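You operate a simulated robot arm through the tools that you are given. There is no shell and no other tool. Be economical: measure what you need, move in short steps, check, and stop when the job is done.

You are at the controls of a simulated robot arm. One attempt, no reset.

JOB
Switch the outlets off, park the green and blue plugs, shut the tray.
Fine: the lever on the outlet tray goes off first; each plug on the rest of its colour; the other plugs, dimmer and cord switch stay.

Only the result counts: the job must be done as asked and must still hold three seconds after the hand-in. Knocking over, shifting, dropping, spilling or breaking anything else fails it.

ROBOT AND FRAMES
A 6-joint arm with a two-finger parallel gripper, fixed in place. Base frame: the origin is at the foot of the arm, x ahead of it, y to its left, z up. Lengths are in cm, angles in degrees, forces in N, time in s.
With the tool pointing down near the work surface it reaches from about 46 to 88 cm from the base axis. Its first joint turns from -115.0 to 115.0 degrees. Payload 4.2 kg.
The TCP is the grasp point between the finger pads, 2.3 cm short of the fingertips. In the tool frame z runs along the fingers and y along their closing line. The gripper opens to 9.4 cm. The fingers are 3.8 cm wide and 1 cm thick; the gripper's body (5.4 by 9.6 cm) begins 3.9 cm behind the TCP.
Orientation is that of the tool frame in the base frame, as a unit quaternion [x, y, z, w]. With the fingers straight down and closing along the base's y, the tool's x points along the base's -x, its y along +y and its z along -z.

CONTROLS
- The arm moves only by the tool play_rows. Its argument "series" is a list of rows, each an object (a shift or turn left out is 0, a gripper value left out holds the last) with "rot": the turn, a rotation vector about the tool's x, y, z in degrees, a list of three; "linear": the shift along the tool's x, y, z in cm, a list of three; "fingers": the finger opening in cm, from 0 to 9.4. In form: [{"rot": [wx, wy, wz], "linear": [dx, dy, dz], "fingers": fingers}, ...]. A call has 1 to 12 rows; each row is the pose to reach, as a shift and turn from the pose commanded when the call began, along the tool's axes at that moment. A row lasts 0.2 s, in which the tool goes at most 5 cm and 8.6 degrees; a call with a longer step from one row to the next is refused whole, and so is a gripper value outside its range. Where a pose cannot be reached the arm comes as near as it can. A force on the tool above 40 N (or 10 N above the force at the start of the call, whichever is more), or a blocked arm, ends the call early, and 0.2 s more pass. Each finger travels about 10.8 cm/s and halts on what it meets, pressing with about 28 N; the grip force reading is that of the motor and also rises with nothing between the fingers. The clock runs only during rows and for 0.2 s after the last one: add rows that repeat a pose to give the fingers time. It gives the time, the measured TCP pose, the force on the tool (base axes), the opening and the grip force at its end, in the units of the frame above (readings bear some noise), with the torque about the TCP (base axes, N m) and any sound that the robot's microphone picked up, and new pictures: "show" is both (left out), scene, wrist or none.
- Cameras (640 x 400 px; columns grow to the right, rows downward): "scene" is fixed at [22.07, -49.91, 133.8]; the picture's right is [0.90, -0.43, 0.00], its down [-0.24, -0.50, -0.83] and it looks along [0.36, 0.75, -0.55] (base axes); focal length 364 px, centre (320, 200). "wrist" rides on the gripper at [8.6, 1.6, -7.4] in the tool frame; the picture's right is [-0.18, 0.98, 0.00], its down [-0.58, -0.11, -0.81] and it looks along [-0.79, -0.15, 0.59] (tool axes); focal length 243 px, centre (320, 200). There is no depth. A picture from a camera that has moved, and an enlarged one, comes with that camera's place and axes in the base frame and with its lens.
- lift_body(by): slides the trunk up (or, below 0, down) by that many cm; the arm rides with it, the base frame stays. It gives what a move gives, with no picture.
- zoom(camera, box): a new picture of the part [left, top, right, bottom] of that camera's present view, enlarged. No time passes.
- job_done(): hands the job in; it is judged then, once.

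Go step by step. Nothing tells you positions but the pictures and the camera data: compare them with the known pose of the tool, close in by small moves and look again before you grip or let go. The budget is 120 turns and 200 pictures, counting those below and the enlarged ones. Unless the task says otherwise, let go and move clear before handing in, and close with one line.

The tools are called after "Request:" as name(argument=value, ...) on one line, values as JSON. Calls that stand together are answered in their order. play_rows: Moves the arm, as the interface text tells. Its arguments: {"type":"object","properties":{"series":{"type":"array","items":{"type":"object","properties":{"rot":{"type":"array","items":{"type":"number"}},"linear":{"type":"array","items":{"type":"number"}},"fingers":{"type":"number"}}}},"show":{"type":"string","enum":["both","scene","wrist","none"]}},"required":["series"]} The other tools are called the same way: lift_body (by) slides the trunk up or down; zoom (camera, box) takes an enlarged picture of a part of a camera's view; job_done () hands the job in.

At the start:

```text
t: 0.0
position: [36.86, 23.28, 98.11]
orientation: [0.0, 1.0, 0.0, 0.0]
wrist_force: [0.1, -0.5, -0.5]
torque: [-0.02, 0.0, 0.01]
width: 9.37
grasp_force: 0.0
trunk travel left (down, up): [-55.0, 44.0]
```

scene: 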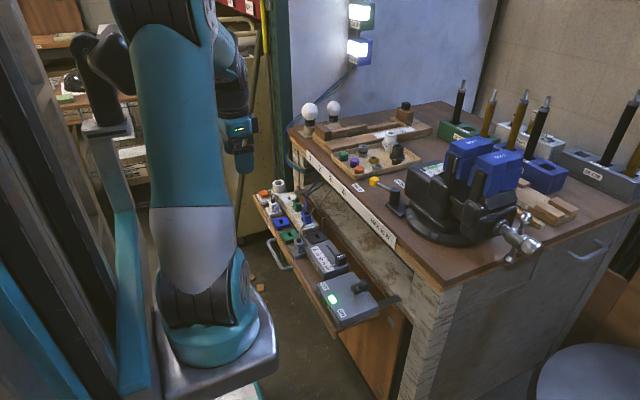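
wrist: 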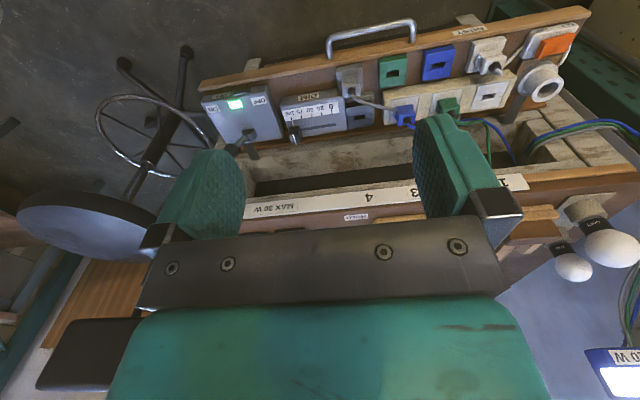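

I see a pulled-out tray on the bench front, with a lever box (green lamp), a dimmer, plugs and rests. I'll enlarge both views before moving.

Request:
zoom(camera="scene", box=[240, 160, 400, 340])

Request:
zoom(camera="wrist", box=[190, 0, 430, 150])

Request:
zoom(camera="wrist", box=[360, 0, 600, 150])

```text
2.22 times, centred on (320, 250) of scene
camera zoom: at [22.07, -49.91, 133.8], right [0.9, -0.43, 0.0], down [-0.24, -0.5, -0.83], along [0.36, 0.75, -0.55], focal length 810 px, centre (320, 89)
```

zoom: 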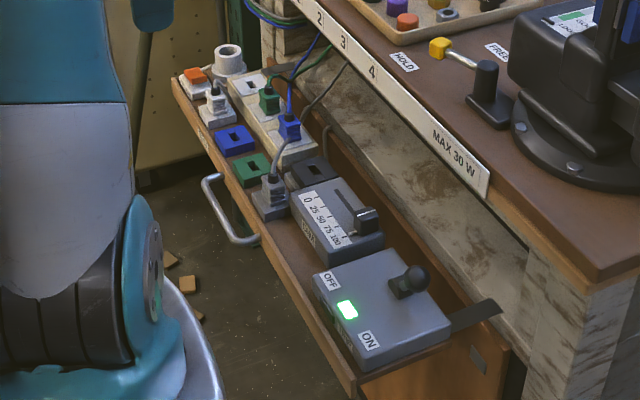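

```text
2.67 times, centred on (310, 75) of wrist
camera zoom: at [28.19, 24.8, 105.44], right [0.18, 0.98, 0.0], down [0.58, -0.11, 0.81], along [0.79, -0.15, -0.59], focal length 647 px, centre (347, 533)
```

zoom: 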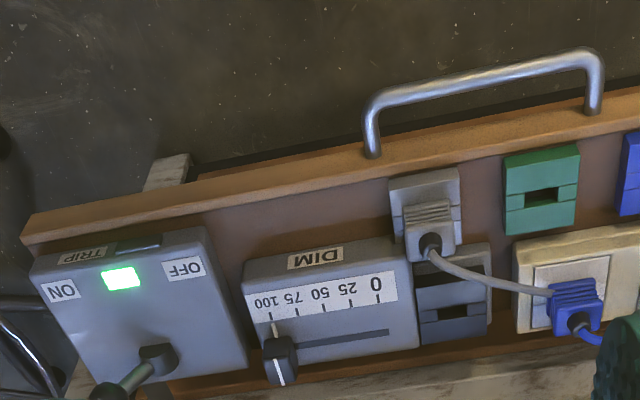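

```text
2.67 times, centred on (480, 75) of wrist
camera zoom: at [28.19, 24.8, 105.44], right [0.18, 0.98, 0.0], down [0.58, -0.11, 0.81], along [0.79, -0.15, -0.59], focal length 647 px, centre (-107, 533)
```

zoom: 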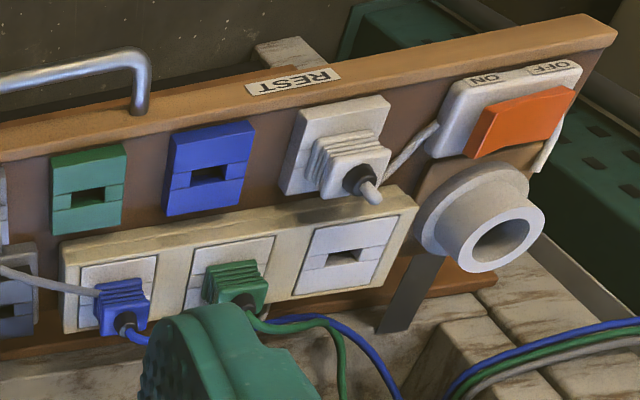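

The tray surface works out to about z≈62, with the lever box near (51–57, 4). I'll tilt the wrist camera downward above the tray for a clear view from above.

Request:
play_rows(series=[{"linear": [-2.5, -3, 1.2], "rot": [0, 7.5, 0]}, {"linear": [-5, -6, 2.5], "rot": [0, 15, 0]}, {"linear": [-7.5, -9, 3.7], "rot": [0, 22.5, 0]}, {"linear": [-10, -12, 5], "rot": [0, 30, 0]}, {"linear": [-10, -12, 5], "rot": [0, 30, 0]}])

```text
t: 1.2
position: [46.62, 11.32, 93.07]
orientation: [0.0, 0.966, 0.0, -0.26]
wrist_force: [0.5, 0.8, 1.4]
torque: [0.01, 0.01, 0.01]
width: 9.38
grasp_force: 0.1
trunk travel left (down, up): [-55.0, 44.0]
camera wrist: at [42.88, 12.87, 103.7], right [0.16, 0.98, -0.09], down [0.91, -0.11, 0.41], along [0.39, -0.15, -0.91], focal length 243 px, centre (320, 200)
```

scene: 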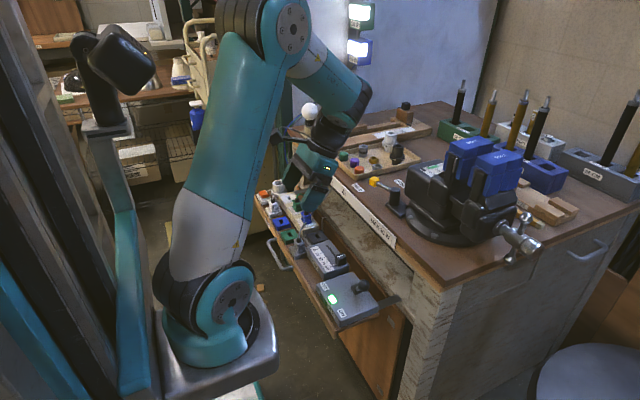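
wrist: 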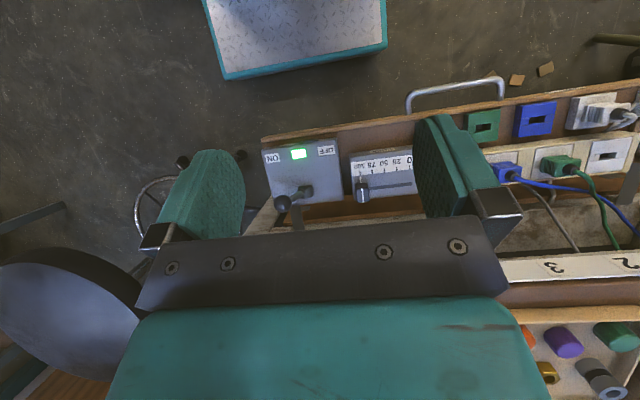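

Request:
zoom(camera="wrist", box=[230, 110, 430, 235])

Request:
zoom(camera="wrist", box=[440, 70, 640, 195])

Request:
zoom(camera="scene", box=[240, 170, 400, 270])

Request:
zoom(camera="scene", box=[290, 240, 410, 340])

```text
3.20 times, centred on (330, 172) of wrist
camera zoom: at [42.88, 12.87, 103.7], right [0.16, 0.98, -0.09], down [0.91, -0.11, 0.41], along [0.39, -0.15, -0.91], focal length 776 px, centre (288, 288)
```

zoom: 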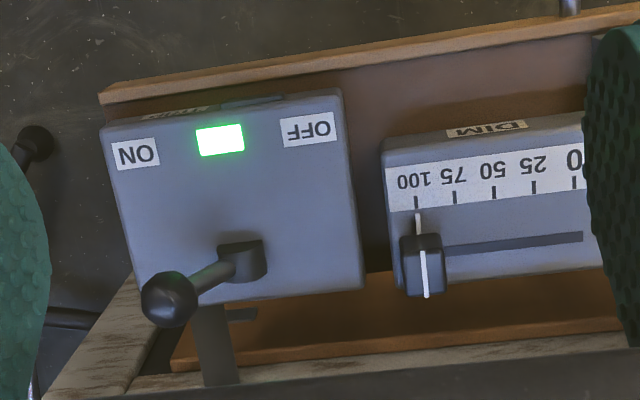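

```text
3.20 times, centred on (540, 132) of wrist
camera zoom: at [42.88, 12.87, 103.7], right [0.16, 0.98, -0.09], down [0.91, -0.11, 0.41], along [0.39, -0.15, -0.91], focal length 776 px, centre (-384, 416)
```

zoom: 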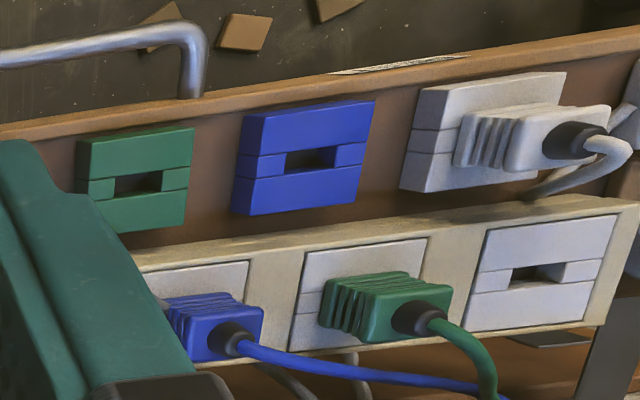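

```text
4.00 times, centred on (320, 220) of scene
camera zoom: at [22.07, -49.91, 133.8], right [0.9, -0.43, 0.0], down [-0.24, -0.5, -0.83], along [0.36, 0.75, -0.55], focal length 1457 px, centre (320, 120)
```

zoom: 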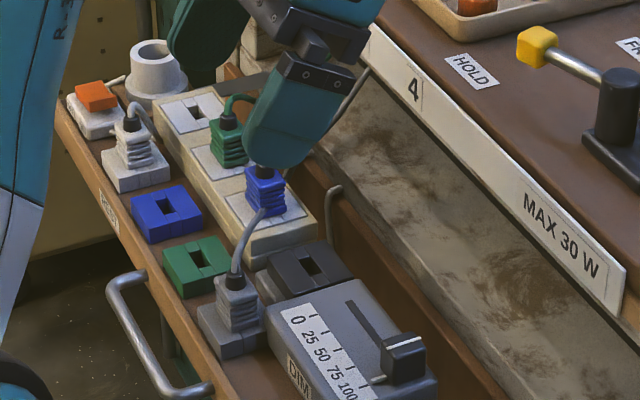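

```text
4.00 times, centred on (350, 290) of scene
camera zoom: at [22.07, -49.91, 133.8], right [0.9, -0.43, 0.0], down [-0.24, -0.5, -0.83], along [0.36, 0.75, -0.55], focal length 1457 px, centre (200, -160)
```

zoom: 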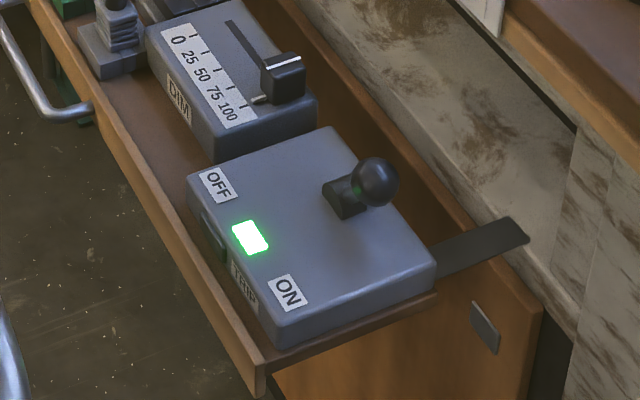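

The lever knob is near (58.0, 0.8, 68.4), tilted toward ON (−y), and pivots near y≈4.2. I'll close the fingers and bring them upright beyond the −y side of the knob, still high.

Request:
play_rows(series=[{"linear": [-2.7, -2.6, 0.96], "rot": [0, -5, 0], "fingers": 0}, {"linear": [-5.4, -5.2, 1.92], "rot": [0, -10, 0]}, {"linear": [-8.1, -7.9, 2.88], "rot": [0, -15, 0]}, {"linear": [-10.8, -10.5, 3.84], "rot": [0, -20, 0]}, {"linear": [-13.5, -13.1, 4.8], "rot": [0, -25, 0]}, {"linear": [-16.2, -15.8, 5.77], "rot": [0, -30, 0]}, {"linear": [-16.2, -15.8, 5.77], "rot": [0, -30, 0]}])

```text
t: 2.8
position: [58.0, -4.62, 79.85]
orientation: [0.0, 1.0, 0.001, 0.001]
wrist_force: [-0.2, -0.1, 1.1]
torque: [-0.02, 0.03, -0.01]
width: 0.0
grasp_force: 28.4
trunk travel left (down, up): [-55.0, 44.0]
camera wrist: at [49.41, -3.06, 87.29], right [0.18, 0.98, 0.0], down [0.58, -0.11, 0.81], along [0.79, -0.15, -0.59], focal length 243 px, centre (320, 200)
```

scene: 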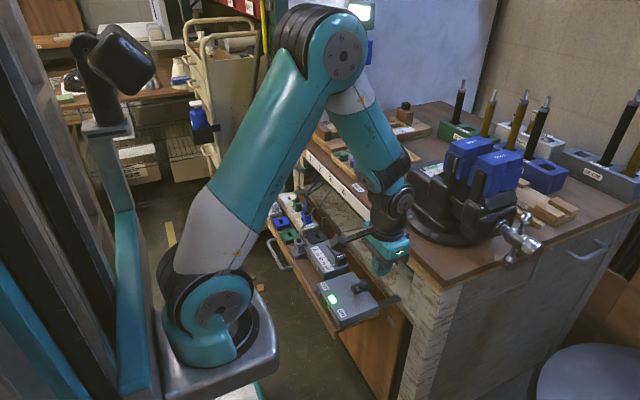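
wrist: 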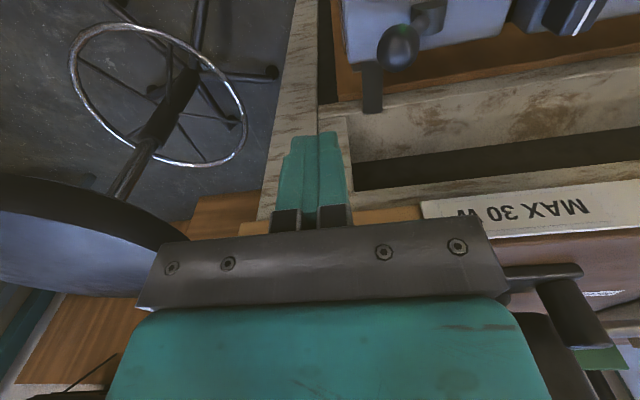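

The knob position is confirmed at about (57.7, 0.9). I'll descend beside it with the fingertips just above the box top.

Request:
play_rows(series=[{"linear": [0, 0, 4]}, {"linear": [0, 0, 8]}, {"linear": [0, 0, 10.6]}, {"linear": [0, 0, 10.6]}])

```text
t: 3.8
position: [57.85, -4.66, 69.13]
orientation: [0.001, 1.0, 0.0, 0.0]
wrist_force: [1.2, -0.4, 0.0]
torque: [0.01, 0.03, -0.03]
width: 0.01
grasp_force: 28.4
trunk travel left (down, up): [-55.0, 44.0]
camera wrist: at [49.2, -3.09, 76.56], right [0.18, 0.98, 0.0], down [0.58, -0.11, 0.81], along [0.79, -0.15, -0.59], focal length 243 px, centre (320, 200)
```

scene: 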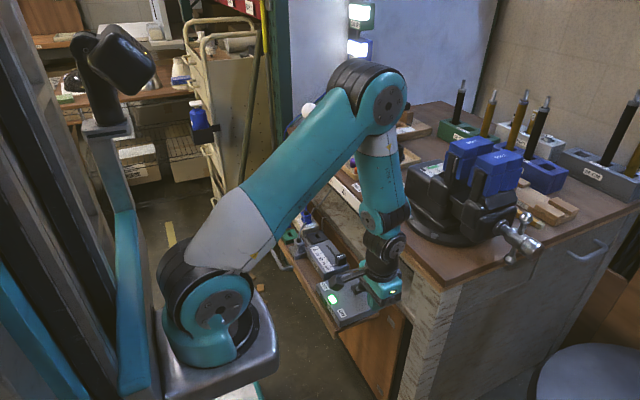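
wrist: 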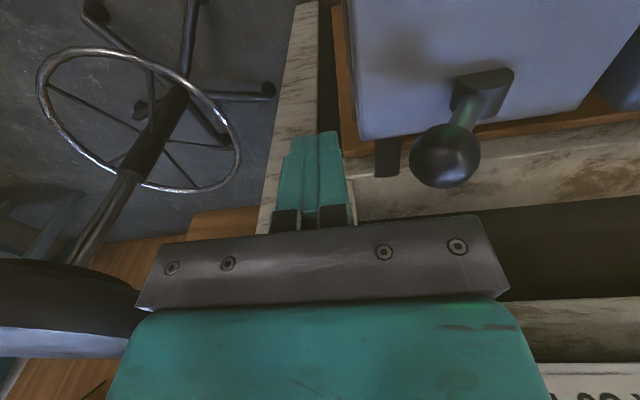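

Aligned. Now I'll push the knob toward OFF (+y) in small steps.

Request:
play_rows(series=[{"linear": [0, 2.5, 10.6]}, {"linear": [0, 2.5, 0]}], show="none")

```text
refused: row 1 steps farther than a row can; nothing moved
```

That call was refused because I carried over a stale z value. I'll resend it as a pure +y push.

Request:
play_rows(series=[{"linear": [0, 2, 0]}, {"linear": [0, 3.5, 0]}, {"linear": [0, 5, 0]}, {"linear": [0, 6.5, 0]}, {"linear": [0, 8, 0]}, {"linear": [0, 9, 0]}, {"linear": [0, 9, 0]}])

```text
t: 4.5
position: [57.98, -1.14, 69.43]
orientation: [0.004, 1.0, -0.008, 0.0]
wrist_force: [-3.4, -18.7, 19.6]
torque: [0.25, 0.02, 0.09]
width: 0.01
grasp_force: 28.1
trunk travel left (down, up): [-55.0, 44.0]
stopped in row 3: the force on the tool passed its limit at 53 N (the readings are from after the stop); the commanded pose is now the measured one
camera wrist: at [49.35, 0.62, 76.76], right [0.19, 0.98, -0.02], down [0.58, -0.1, 0.81], along [0.79, -0.16, -0.59], focal length 243 px, centre (320, 200)
```

scene: 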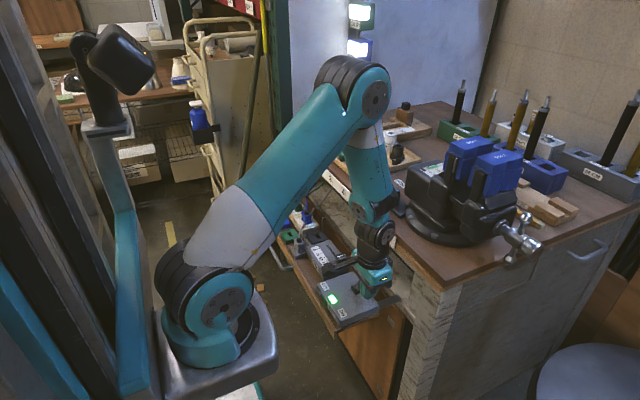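
wrist: 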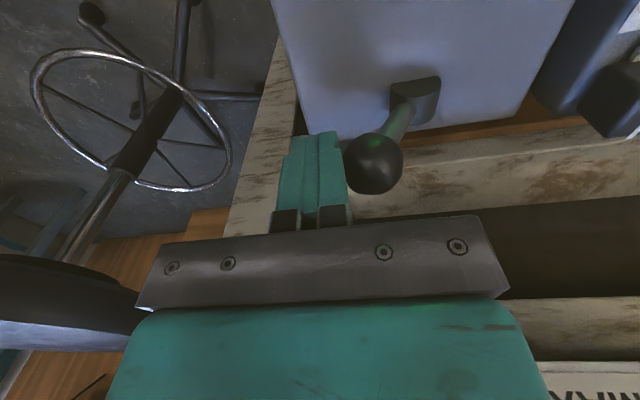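

The push stopped at the 40 N limit as the knob was contacted with a jolt. I'll push again more slowly, following the lever's arc upward.

Request:
play_rows(series=[{"linear": [0, 0.3, -0.25]}, {"linear": [0, 0.6, -0.45]}, {"linear": [0, 0.9, -0.65]}, {"linear": [0, 1.2, -0.8]}, {"linear": [0, 1.5, -0.95]}, {"linear": [0, 1.9, -1.1]}, {"linear": [0, 2.3, -1.2]}, {"linear": [0, 2.8, -1.3]}, {"linear": [0, 3.3, -1.3]}, {"linear": [0, 3.8, -1.3]}, {"linear": [0, 4.3, -1.2]}, {"linear": [0, 4.8, -1.1]}])

```text
t: 7.1
position: [58.1, 3.83, 70.28]
orientation: [0.004, 1.0, -0.005, 0.0]
wrist_force: [-0.7, -0.5, 0.5]
torque: [-0.01, -0.02, 0.0]
width: 0.0
grasp_force: 27.6
trunk travel left (down, up): [-55.0, 44.0]
camera wrist: at [49.47, 5.52, 77.62], right [0.19, 0.98, -0.01], down [0.58, -0.1, 0.81], along [0.79, -0.16, -0.59], focal length 243 px, centre (320, 200)
```

scene: 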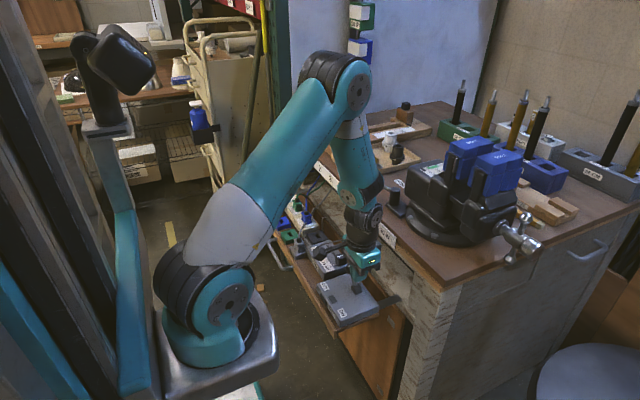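
wrist: 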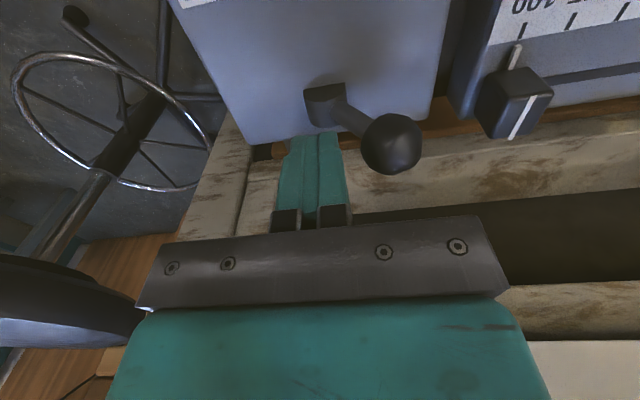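

The lever flipped to OFF, and its lamp and the wall lamps are out. I'll rise straight up and move to a tilted viewpoint over the plugs.

Request:
play_rows(series=[{"linear": [0, 0, -4]}, {"linear": [0, 0, -8]}, {"linear": [0, 0, -12]}, {"linear": [0, 0, -15.7]}, {"linear": [1.3, 4.4, -15.7], "rot": [0, 5, 0]}, {"linear": [2.7, 8.8, -15.7], "rot": [0, 10, 0]}, {"linear": [4, 13.2, -15.7], "rot": [0, 15, 0]}, {"linear": [5.3, 17.6, -15.7], "rot": [0, 20, 0]}, {"linear": [6.7, 22, -15.7], "rot": [-0.3, 25, -0.3]}, {"linear": [8, 26.3, -15.7], "rot": [-0.57, 30, -0.46]}, {"linear": [8, 26.3, -15.7], "rot": [-0.57, 30, -0.46]}])

```text
t: 9.5
position: [50.05, 30.44, 85.85]
orientation: [0.0, 0.966, 0.0, -0.258]
wrist_force: [-0.6, 1.1, -0.5]
torque: [0.02, -0.02, 0.01]
width: 0.0
grasp_force: 28.0
trunk travel left (down, up): [-55.0, 44.0]
camera wrist: at [46.42, 32.06, 96.56], right [0.16, 0.98, -0.09], down [0.91, -0.11, 0.41], along [0.39, -0.15, -0.91], focal length 243 px, centre (320, 200)
```

scene: 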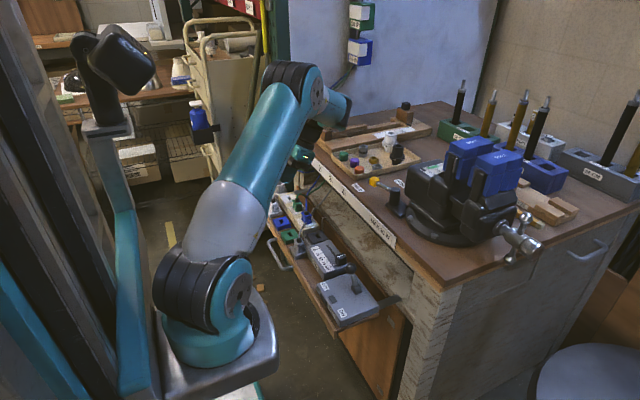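
wrist: 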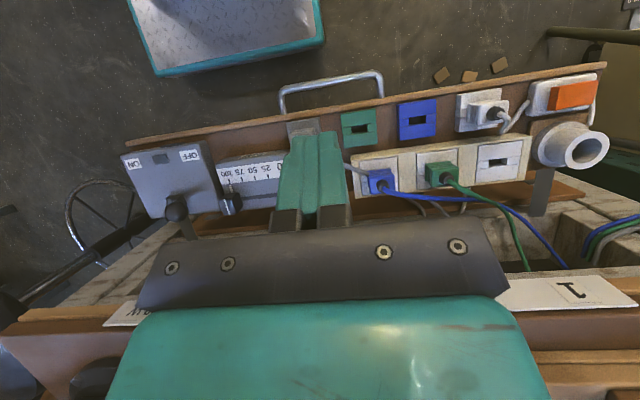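

Request:
zoom(camera="wrist", box=[330, 80, 530, 205])

Request:
zoom(camera="scene", box=[255, 180, 335, 250])

```text
3.20 times, centred on (430, 142) of wrist
camera zoom: at [46.42, 32.06, 96.56], right [0.16, 0.98, -0.09], down [0.91, -0.11, 0.41], along [0.39, -0.15, -0.91], focal length 776 px, centre (-32, 384)
```

zoom: 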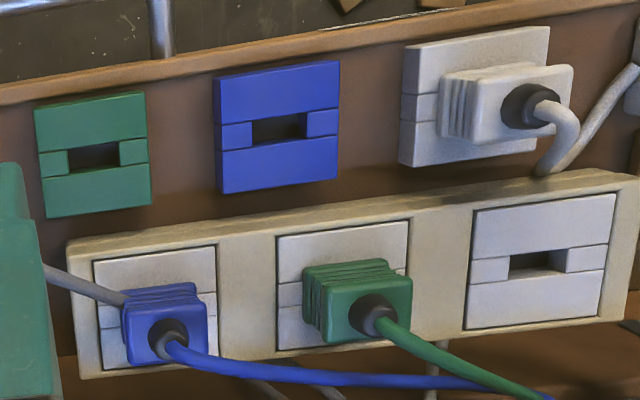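

```text
5.71 times, centred on (295, 215) of scene
camera zoom: at [22.07, -49.91, 133.8], right [0.9, -0.43, 0.0], down [-0.24, -0.5, -0.83], along [0.36, 0.75, -0.55], focal length 2082 px, centre (463, 114)
```

zoom: 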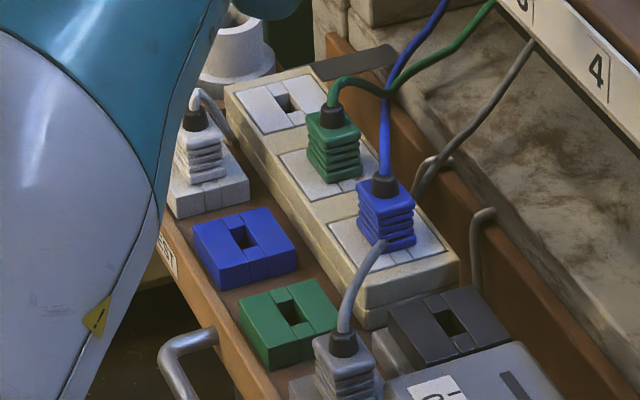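

The blue plug sits near (58.3, 35.4), the green near (58.5, 43), and the rests near (51.4, 40.7) for blue and (51.4, 33.3) for green. I'll open the fingers and hover upright above the green plug to refine these.

Request:
play_rows(series=[{"linear": [-2.05, 2.17, 0.74], "rot": [0, -5, 0], "fingers": 6}, {"linear": [-4.1, 4.33, 1.5], "rot": [0, -10, 0]}, {"linear": [-6.14, 6.5, 2.23], "rot": [0, -15, 0]}, {"linear": [-8.2, 8.67, 2.97], "rot": [0, -20, 0]}, {"linear": [-10.2, 10.8, 3.7], "rot": [0, -25, 0]}, {"linear": [-12.27, 13, 4.46], "rot": [0, -30, 0]}, {"linear": [-12.27, 13, 4.46], "rot": [0, -30, 0]}])

```text
t: 11.1
position: [58.6, 43.4, 75.78]
orientation: [0.001, 1.0, 0.001, 0.002]
wrist_force: [0.1, 0.2, 0.7]
torque: [0.02, 0.0, -0.01]
width: 6.01
grasp_force: 0.0
trunk travel left (down, up): [-55.0, 44.0]
camera wrist: at [50.02, 45.08, 83.06], right [0.19, 0.98, 0.0], down [0.58, -0.11, 0.81], along [0.79, -0.15, -0.59], focal length 243 px, centre (320, 200)
```

scene: 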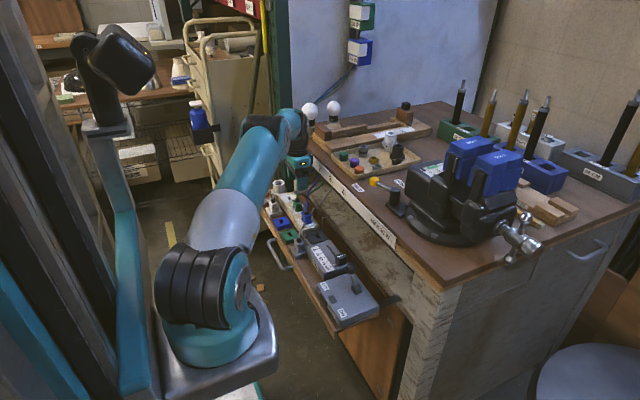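
wrist: 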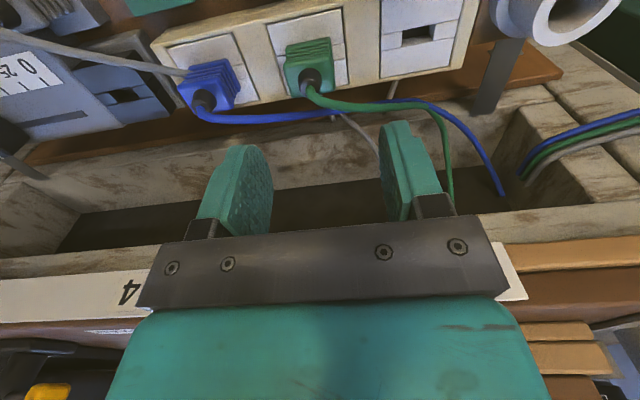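

Request:
zoom(camera="wrist", box=[150, 0, 350, 125])

Request:
zoom(camera="scene", box=[255, 150, 355, 240])

```text
3.20 times, centred on (250, 62) of wrist
camera zoom: at [50.02, 45.08, 83.06], right [0.19, 0.98, 0.0], down [0.58, -0.11, 0.81], along [0.79, -0.15, -0.59], focal length 776 px, centre (544, 640)
```

zoom: 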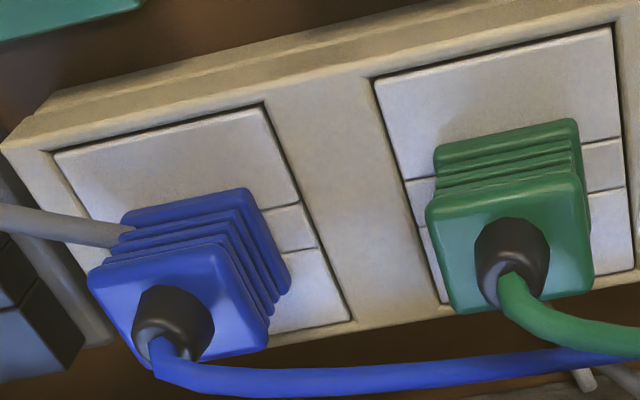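

```text
4.44 times, centred on (305, 195) of scene
camera zoom: at [22.07, -49.91, 133.8], right [0.9, -0.43, 0.0], down [-0.24, -0.5, -0.83], along [0.36, 0.75, -0.55], focal length 1619 px, centre (387, 222)
```

zoom: 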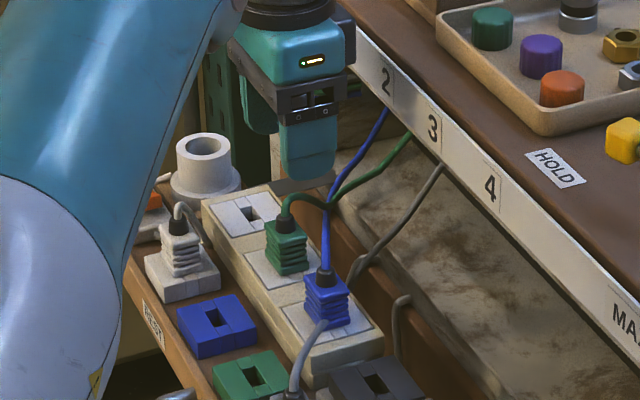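

I refine the green plug to (57.7, 42.9), with its top at about 67.8 and the outlet top at about 64.8. I'll centre over it and lower partway to check.

Request:
play_rows(series=[{"linear": [0.45, -0.25, 0], "fingers": 6}, {"linear": [0.9, -0.5, 2]}, {"linear": [0.9, -0.5, 4.8]}, {"linear": [0.9, -0.5, 4.8]}])

```text
t: 12.1
position: [57.74, 43.02, 70.83]
orientation: [0.001, 1.0, 0.001, 0.001]
wrist_force: [-0.8, -0.5, 0.4]
torque: [-0.02, 0.0, 0.01]
width: 6.02
grasp_force: 0.1
trunk travel left (down, up): [-55.0, 44.0]
camera wrist: at [49.11, 44.47, 78.21], right [0.19, 0.98, 0.0], down [0.58, -0.11, 0.81], along [0.79, -0.15, -0.59], focal length 243 px, centre (320, 200)
```

scene: 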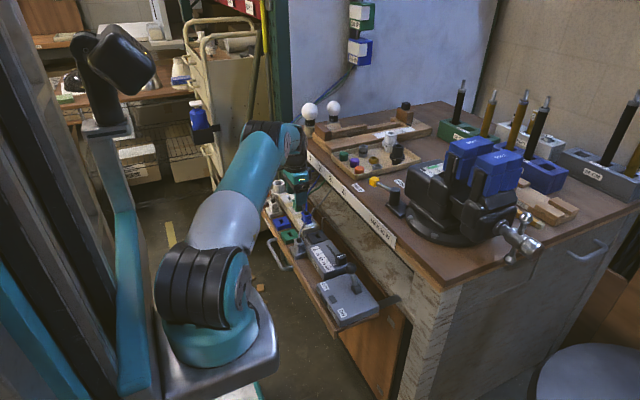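
wrist: 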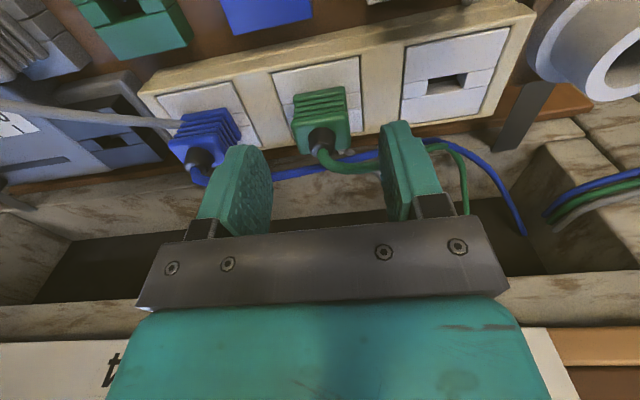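

Request:
zoom(camera="wrist", box=[240, 60, 400, 160])

```text
4.00 times, centred on (320, 110) of wrist
camera zoom: at [49.11, 44.47, 78.21], right [0.19, 0.98, 0.0], down [0.58, -0.11, 0.81], along [0.79, -0.15, -0.59], focal length 970 px, centre (320, 560)
```

zoom: 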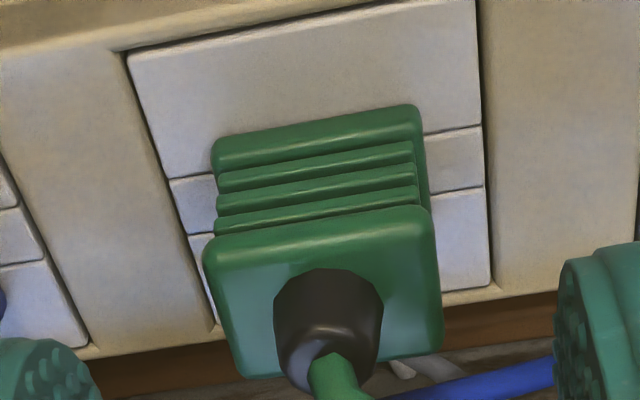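

The alignment is good, with the plug top at about 67.3 and the outlet top at about 64.9. I'll lower to z≈67.6 and grip.

Request:
play_rows(series=[{"linear": [0.1, -0.05, 1.6]}, {"linear": [0.1, -0.05, 3.2]}, {"linear": [0.1, -0.05, 3.2]}, {"linear": [0.1, -0.05, 3.2], "fingers": 4.5}, {"linear": [0.1, -0.05, 3.2], "fingers": 1.5}, {"linear": [0.1, -0.05, 3.2], "fingers": 1.5}])

```text
t: 13.5
position: [57.38, 42.92, 67.7]
orientation: [-0.001, 1.0, 0.001, 0.001]
wrist_force: [1.3, 18.6, -4.0]
torque: [0.22, -0.16, 0.03]
width: 3.13
grasp_force: 28.1
trunk travel left (down, up): [-55.0, 44.0]
camera wrist: at [48.81, 44.5, 75.02], right [0.18, 0.98, 0.0], down [0.58, -0.11, 0.81], along [0.79, -0.14, -0.59], focal length 243 px, centre (320, 200)
```

scene: 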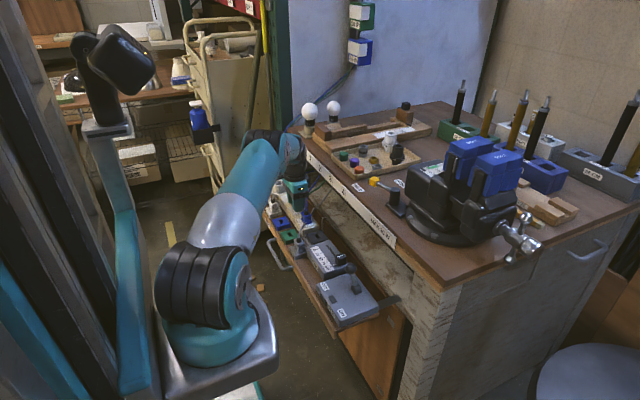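
wrist: 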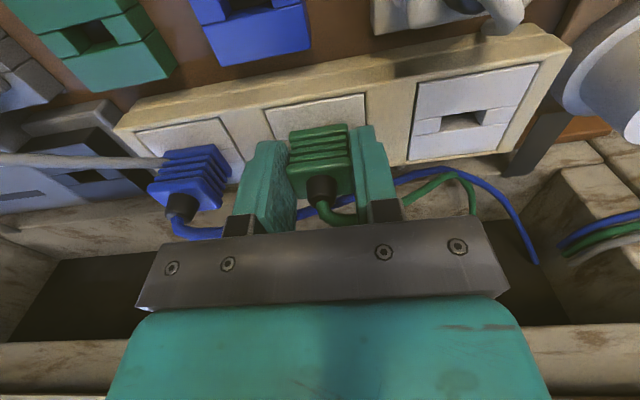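

The green plug is gripped at 3.13 cm width, with a small sideways load. I'll ease +y slightly and pull up slowly.

Request:
play_rows(series=[{"linear": [0, 0.15, 0]}, {"linear": [0, 0.15, -0.3]}, {"linear": [0, 0.15, -0.6]}, {"linear": [0, 0.15, -1]}, {"linear": [0, 0.15, -1.5]}, {"linear": [0, 0.15, -2]}, {"linear": [0, 0.15, -2.6]}, {"linear": [0, 0.15, -3.3]}, {"linear": [0, 0.15, -4]}])

```text
t: 15.5
position: [57.68, 42.98, 71.89]
orientation: [0.001, 1.0, 0.0, 0.0]
wrist_force: [-0.8, 0.0, -0.8]
torque: [-0.04, -0.01, -0.01]
width: 3.13
grasp_force: 28.1
trunk travel left (down, up): [-55.0, 44.0]
camera wrist: at [49.02, 44.58, 79.22], right [0.19, 0.98, 0.0], down [0.58, -0.11, 0.81], along [0.79, -0.15, -0.59], focal length 243 px, centre (320, 200)
```

scene: 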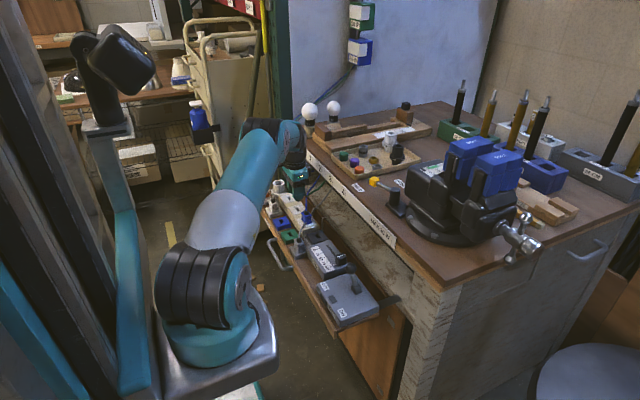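
wrist: 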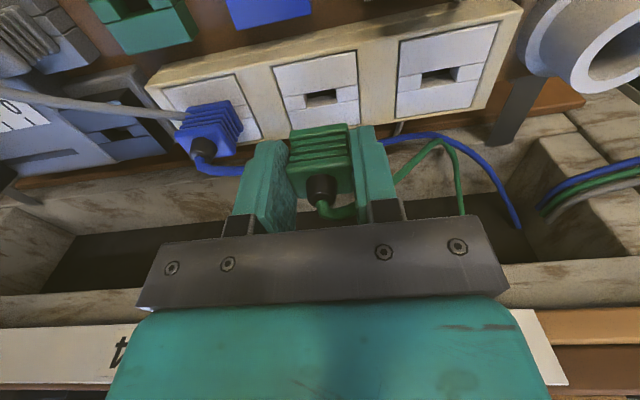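

The green plug is out. I'll lift and carry it over to hover above the green rest.

Request:
play_rows(series=[{"linear": [0, 0, -4]}, {"linear": [2, -3.2, -4]}, {"linear": [4.1, -6.4, -4]}, {"linear": [6.2, -9.7, -4]}, {"linear": [6.2, -9.7, -4]}])

```text
t: 16.7
position: [51.58, 33.16, 75.9]
orientation: [0.001, 1.0, 0.002, 0.001]
wrist_force: [0.1, -0.5, 0.2]
torque: [0.0, 0.0, 0.0]
width: 3.12
grasp_force: 28.1
trunk travel left (down, up): [-55.0, 44.0]
camera wrist: at [42.92, 34.72, 83.29], right [0.19, 0.98, 0.0], down [0.58, -0.11, 0.81], along [0.79, -0.15, -0.59], focal length 243 px, centre (320, 200)
```

scene: 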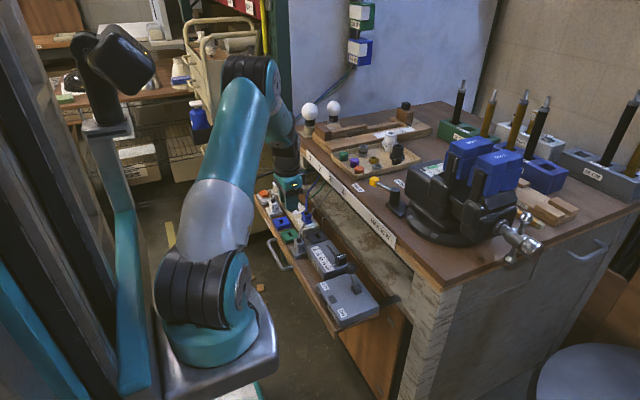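
wrist: 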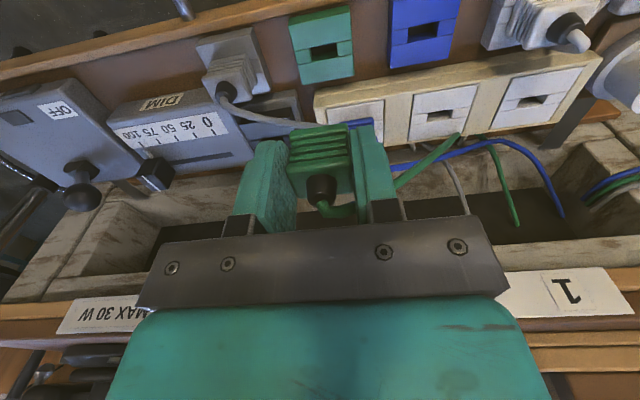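

Request:
zoom(camera="wrist", box=[240, 0, 400, 100])

Request:
zoom(camera="scene", box=[255, 160, 355, 250])

```text
4.00 times, centred on (320, 50) of wrist
camera zoom: at [42.92, 34.72, 83.29], right [0.19, 0.98, 0.0], down [0.58, -0.11, 0.81], along [0.79, -0.15, -0.59], focal length 970 px, centre (320, 800)
```

zoom: 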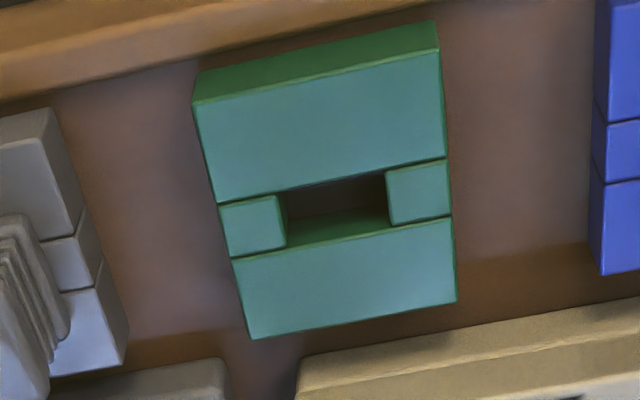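

```text
4.44 times, centred on (305, 205) of scene
camera zoom: at [22.07, -49.91, 133.8], right [0.9, -0.43, 0.0], down [-0.24, -0.5, -0.83], along [0.36, 0.75, -0.55], focal length 1619 px, centre (387, 178)
```

zoom: 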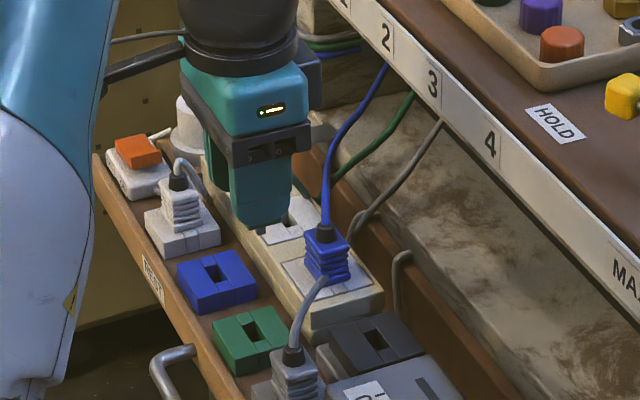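

The green rest's slot is at about (51.2, 33.4). I'll shift slightly and lower to just above it for a close check.

Request:
play_rows(series=[{"linear": [0.25, 0.22, 2]}, {"linear": [0.25, 0.22, 5]}, {"linear": [0.25, 0.22, 7.2]}, {"linear": [0.25, 0.22, 7.2]}], show="wrist")

Request:
zoom(camera="wrist", box=[240, 50, 400, 150])

Request:
zoom(camera="scene", box=[265, 190, 345, 250])

```text
t: 17.7
position: [51.28, 33.42, 68.72]
orientation: [0.0, 1.0, -0.001, 0.001]
wrist_force: [-0.5, 0.5, 0.1]
torque: [0.0, -0.02, 0.0]
width: 3.12
grasp_force: 28.0
trunk travel left (down, up): [-55.0, 44.0]
camera wrist: at [42.59, 35.04, 76.17], right [0.19, 0.98, 0.0], down [0.58, -0.11, 0.81], along [0.79, -0.15, -0.59], focal length 243 px, centre (320, 200)
```

wrist: 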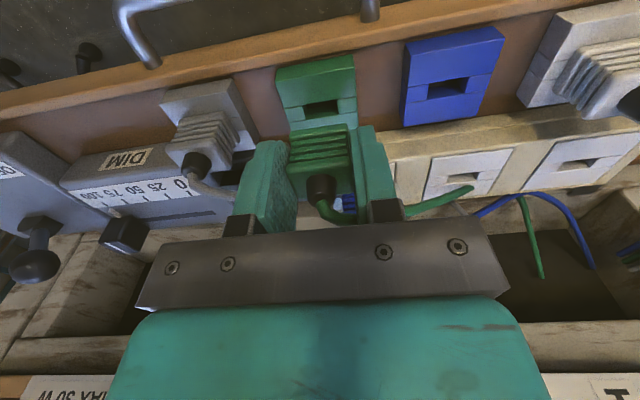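

```text
4.00 times, centred on (320, 100) of wrist
camera zoom: at [42.59, 35.04, 76.17], right [0.19, 0.98, 0.0], down [0.58, -0.11, 0.81], along [0.79, -0.15, -0.59], focal length 970 px, centre (320, 600)
```

zoom: 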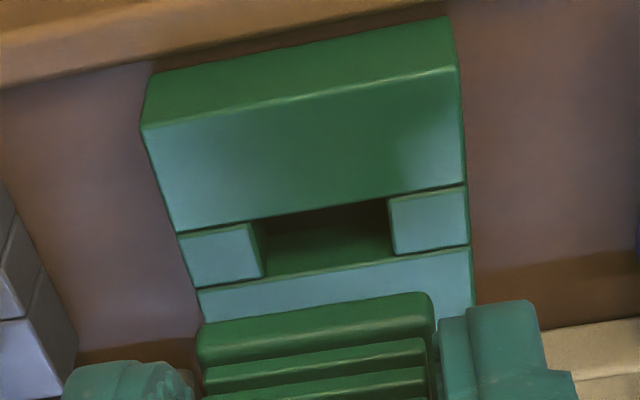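

```text
6.67 times, centred on (305, 220) of scene
camera zoom: at [22.07, -49.91, 133.8], right [0.9, -0.43, 0.0], down [-0.24, -0.5, -0.83], along [0.36, 0.75, -0.55], focal length 2429 px, centre (420, 67)
```

zoom: 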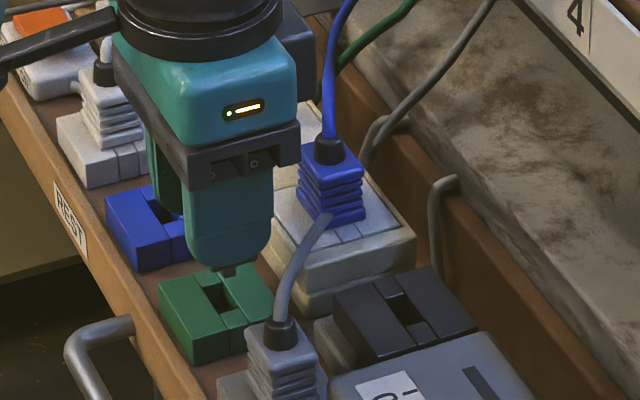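

The slot is at (51.25, 33.45) and its top at about 62.7, directly under the plug. I'll lower slowly to insert it.

Request:
play_rows(series=[{"linear": [0, 0.03, 0.5]}, {"linear": [0, 0.03, 1]}, {"linear": [0, 0.03, 1.4]}, {"linear": [0, 0.03, 1.8]}, {"linear": [0, 0.03, 2.2]}, {"linear": [0, 0.03, 2.5]}, {"linear": [0, 0.03, 2.8]}, {"linear": [0, 0.03, 3.0]}, {"linear": [0, 0.03, 3.2]}, {"linear": [0, 0.03, 3.2]}])

Request:
zoom(camera="wrist", box=[240, 70, 400, 170])

Request:
zoom(camera="scene", box=[265, 190, 345, 250])

```text
t: 19.1
position: [51.33, 33.66, 66.69]
orientation: [0.001, 1.0, 0.003, 0.003]
wrist_force: [-5.6, -8.1, 20.6]
torque: [-0.33, 0.1, -0.02]
width: 3.09
grasp_force: 28.0
trunk travel left (down, up): [-55.0, 44.0]
stopped in row 6: the force on the tool passed its limit at 45 N (the readings are from after the stop); the commanded pose is now the measured one
camera wrist: at [42.61, 35.26, 74.07], right [0.19, 0.98, 0.01], down [0.58, -0.11, 0.81], along [0.8, -0.15, -0.59], focal length 243 px, centre (320, 200)
```

scene: 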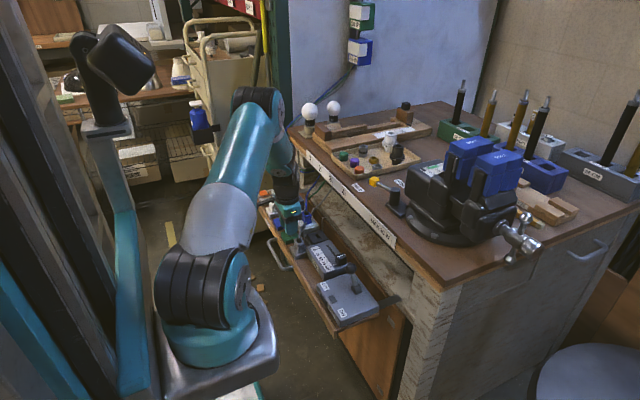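
wrist: 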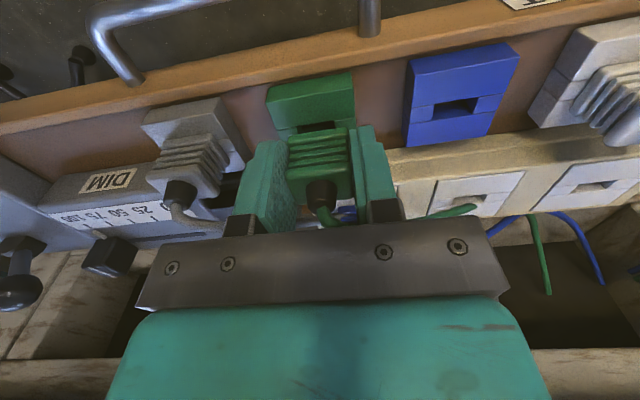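

```text
4.00 times, centred on (320, 120) of wrist
camera zoom: at [42.61, 35.26, 74.07], right [0.19, 0.98, 0.01], down [0.58, -0.11, 0.81], along [0.8, -0.15, -0.59], focal length 970 px, centre (320, 520)
```

zoom: 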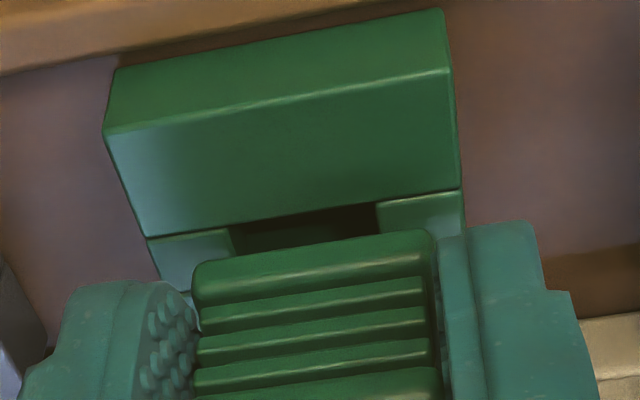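

```text
6.67 times, centred on (305, 220) of scene
camera zoom: at [22.07, -49.91, 133.8], right [0.9, -0.43, 0.0], down [-0.24, -0.5, -0.83], along [0.36, 0.75, -0.55], focal length 2429 px, centre (420, 67)
```

zoom: 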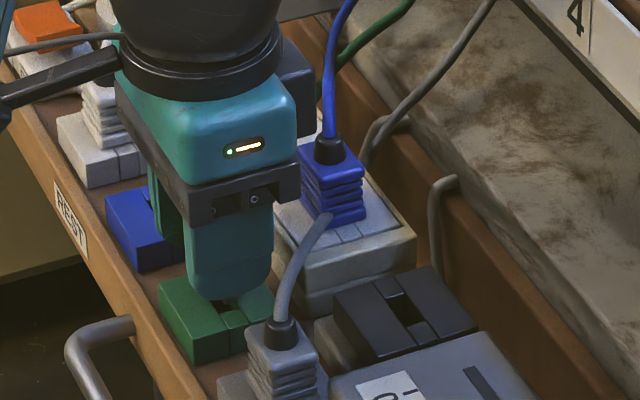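

The plug's prongs are touching the rest's edge, and the forces suggest the slot is slightly toward −x and −y. I'll lift a little, shift, and retry gently.

Request:
play_rows(series=[{"linear": [0, 0, -0.8]}, {"linear": [0.15, -0.2, -0.8]}, {"linear": [0.15, -0.2, -0.8]}], show="none")

Request:
zoom(camera="scene", box=[275, 215, 315, 250])

Request:
zoom(camera="wrist", box=[240, 70, 400, 170])

```text
t: 19.9
position: [51.28, 33.49, 67.32]
orientation: [0.001, 1.0, 0.002, 0.003]
wrist_force: [0.1, 0.5, -0.2]
torque: [0.02, -0.01, 0.0]
width: 3.09
grasp_force: 27.9
trunk travel left (down, up): [-55.0, 44.0]
```

```text
11.43 times, centred on (295, 232) of scene
camera zoom: at [22.07, -49.91, 133.8], right [0.9, -0.43, 0.0], down [-0.24, -0.5, -0.83], along [0.36, 0.75, -0.55], focal length 4164 px, centre (606, -171)
```

zoom: 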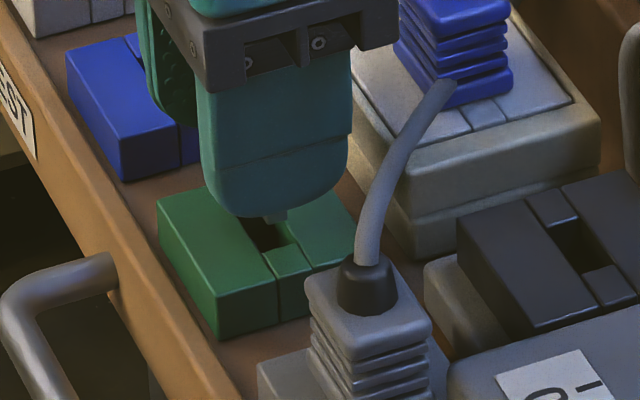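

```text
4.00 times, centred on (320, 120) of wrist
camera zoom: at [42.46, 35.07, 74.65], right [0.19, 0.98, 0.0], down [0.58, -0.11, 0.81], along [0.79, -0.15, -0.59], focal length 970 px, centre (320, 520)
```

zoom: 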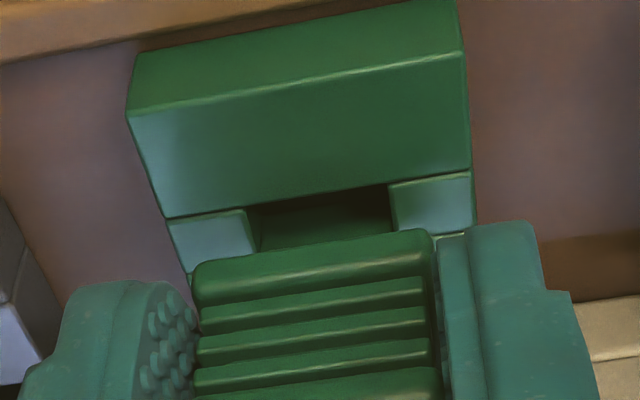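

Request:
zoom(camera="scene", box=[284, 228, 304, 240])

```text
16.00 times, centred on (294, 234) of scene
camera zoom: at [22.07, -49.91, 133.8], right [0.9, -0.43, 0.0], down [-0.24, -0.5, -0.83], along [0.36, 0.75, -0.55], focal length 5830 px, centre (736, -344)
```

zoom: 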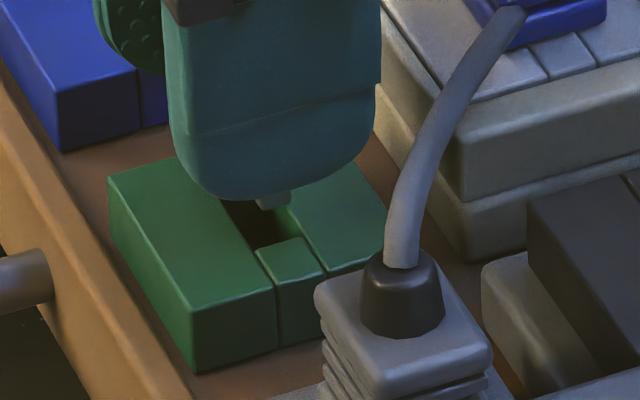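

From the scene zoom the prong lands close to the slot centre, perhaps 0.1 too far in +y. I'll nudge it and lower gently again.

Request:
play_rows(series=[{"linear": [0.03, -0.1, 0]}, {"linear": [0.03, -0.1, 0.4]}, {"linear": [0.03, -0.1, 0.7]}, {"linear": [0.03, -0.1, 0.9]}, {"linear": [0.03, -0.1, 1.1]}, {"linear": [0.03, -0.1, 1.3]}, {"linear": [0.03, -0.1, 1.5]}, {"linear": [0.03, -0.1, 1.7]}, {"linear": [0.03, -0.1, 1.9]}], show="none")

Request:
zoom(camera="scene", box=[284, 228, 304, 240])

```text
t: 21.9
position: [51.13, 33.54, 65.64]
orientation: [0.001, 1.0, 0.002, 0.004]
wrist_force: [-8.8, -0.5, 25.9]
torque: [-0.29, 0.66, 0.32]
width: 3.12
grasp_force: 28.0
trunk travel left (down, up): [-55.0, 44.0]
```

```text
16.00 times, centred on (294, 234) of scene
camera zoom: at [22.07, -49.91, 133.8], right [0.9, -0.43, 0.0], down [-0.24, -0.5, -0.83], along [0.36, 0.75, -0.55], focal length 5830 px, centre (736, -344)
```

zoom: 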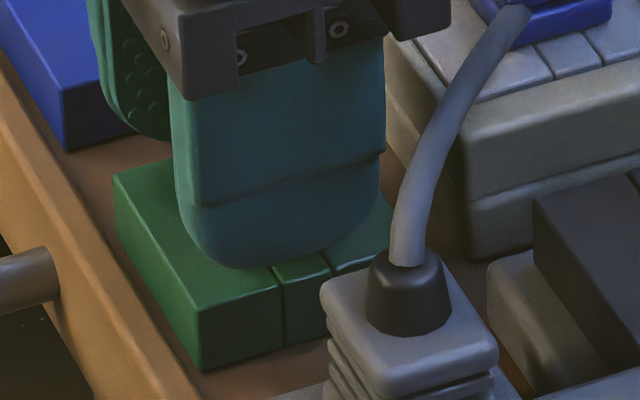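

The prongs have gone in (z≈65.6, with about 65.5 expected). I'll press a touch more to seat the plug fully.

Request:
play_rows(series=[{"linear": [0.05, 0, 0.15]}, {"linear": [0.05, 0, 0.25]}, {"linear": [0.05, 0, 0.25]}], show="wrist")

Request:
zoom(camera="wrist", box=[240, 80, 400, 180])

```text
t: 22.3
position: [51.21, 33.46, 65.74]
orientation: [0.002, 1.0, 0.004, 0.003]
wrist_force: [-8.0, -8.7, 21.3]
torque: [-0.3, 0.13, 0.0]
width: 3.11
grasp_force: 27.6
trunk travel left (down, up): [-55.0, 44.0]
stopped in row 2: the force on the tool passed its limit at 43 N (the readings are from after the stop); the commanded pose is now the measured one
camera wrist: at [42.49, 35.03, 72.99], right [0.19, 0.98, 0.01], down [0.58, -0.12, 0.81], along [0.8, -0.15, -0.59], focal length 243 px, centre (320, 200)
```

wrist: 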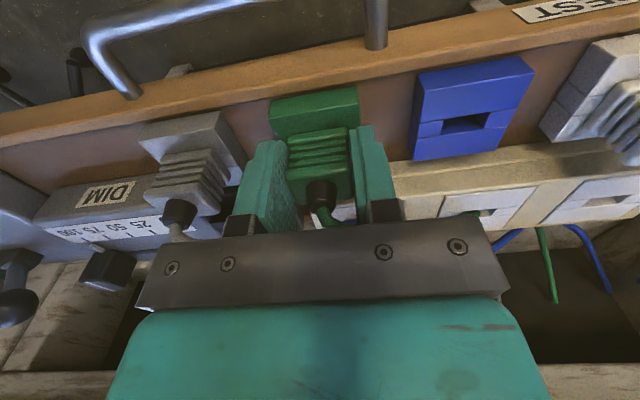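

```text
4.00 times, centred on (320, 130) of wrist
camera zoom: at [42.49, 35.03, 72.99], right [0.19, 0.98, 0.01], down [0.58, -0.12, 0.81], along [0.8, -0.15, -0.59], focal length 970 px, centre (320, 480)
```

zoom: 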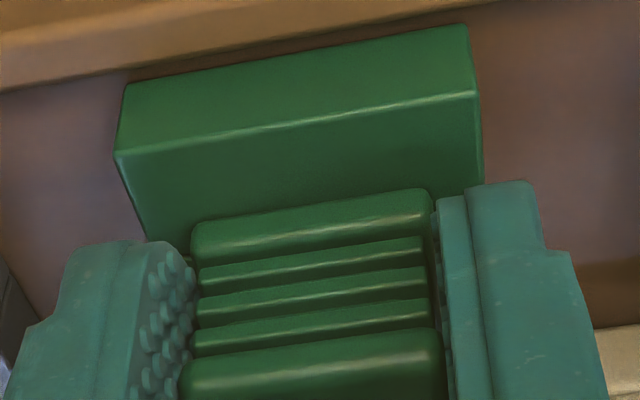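

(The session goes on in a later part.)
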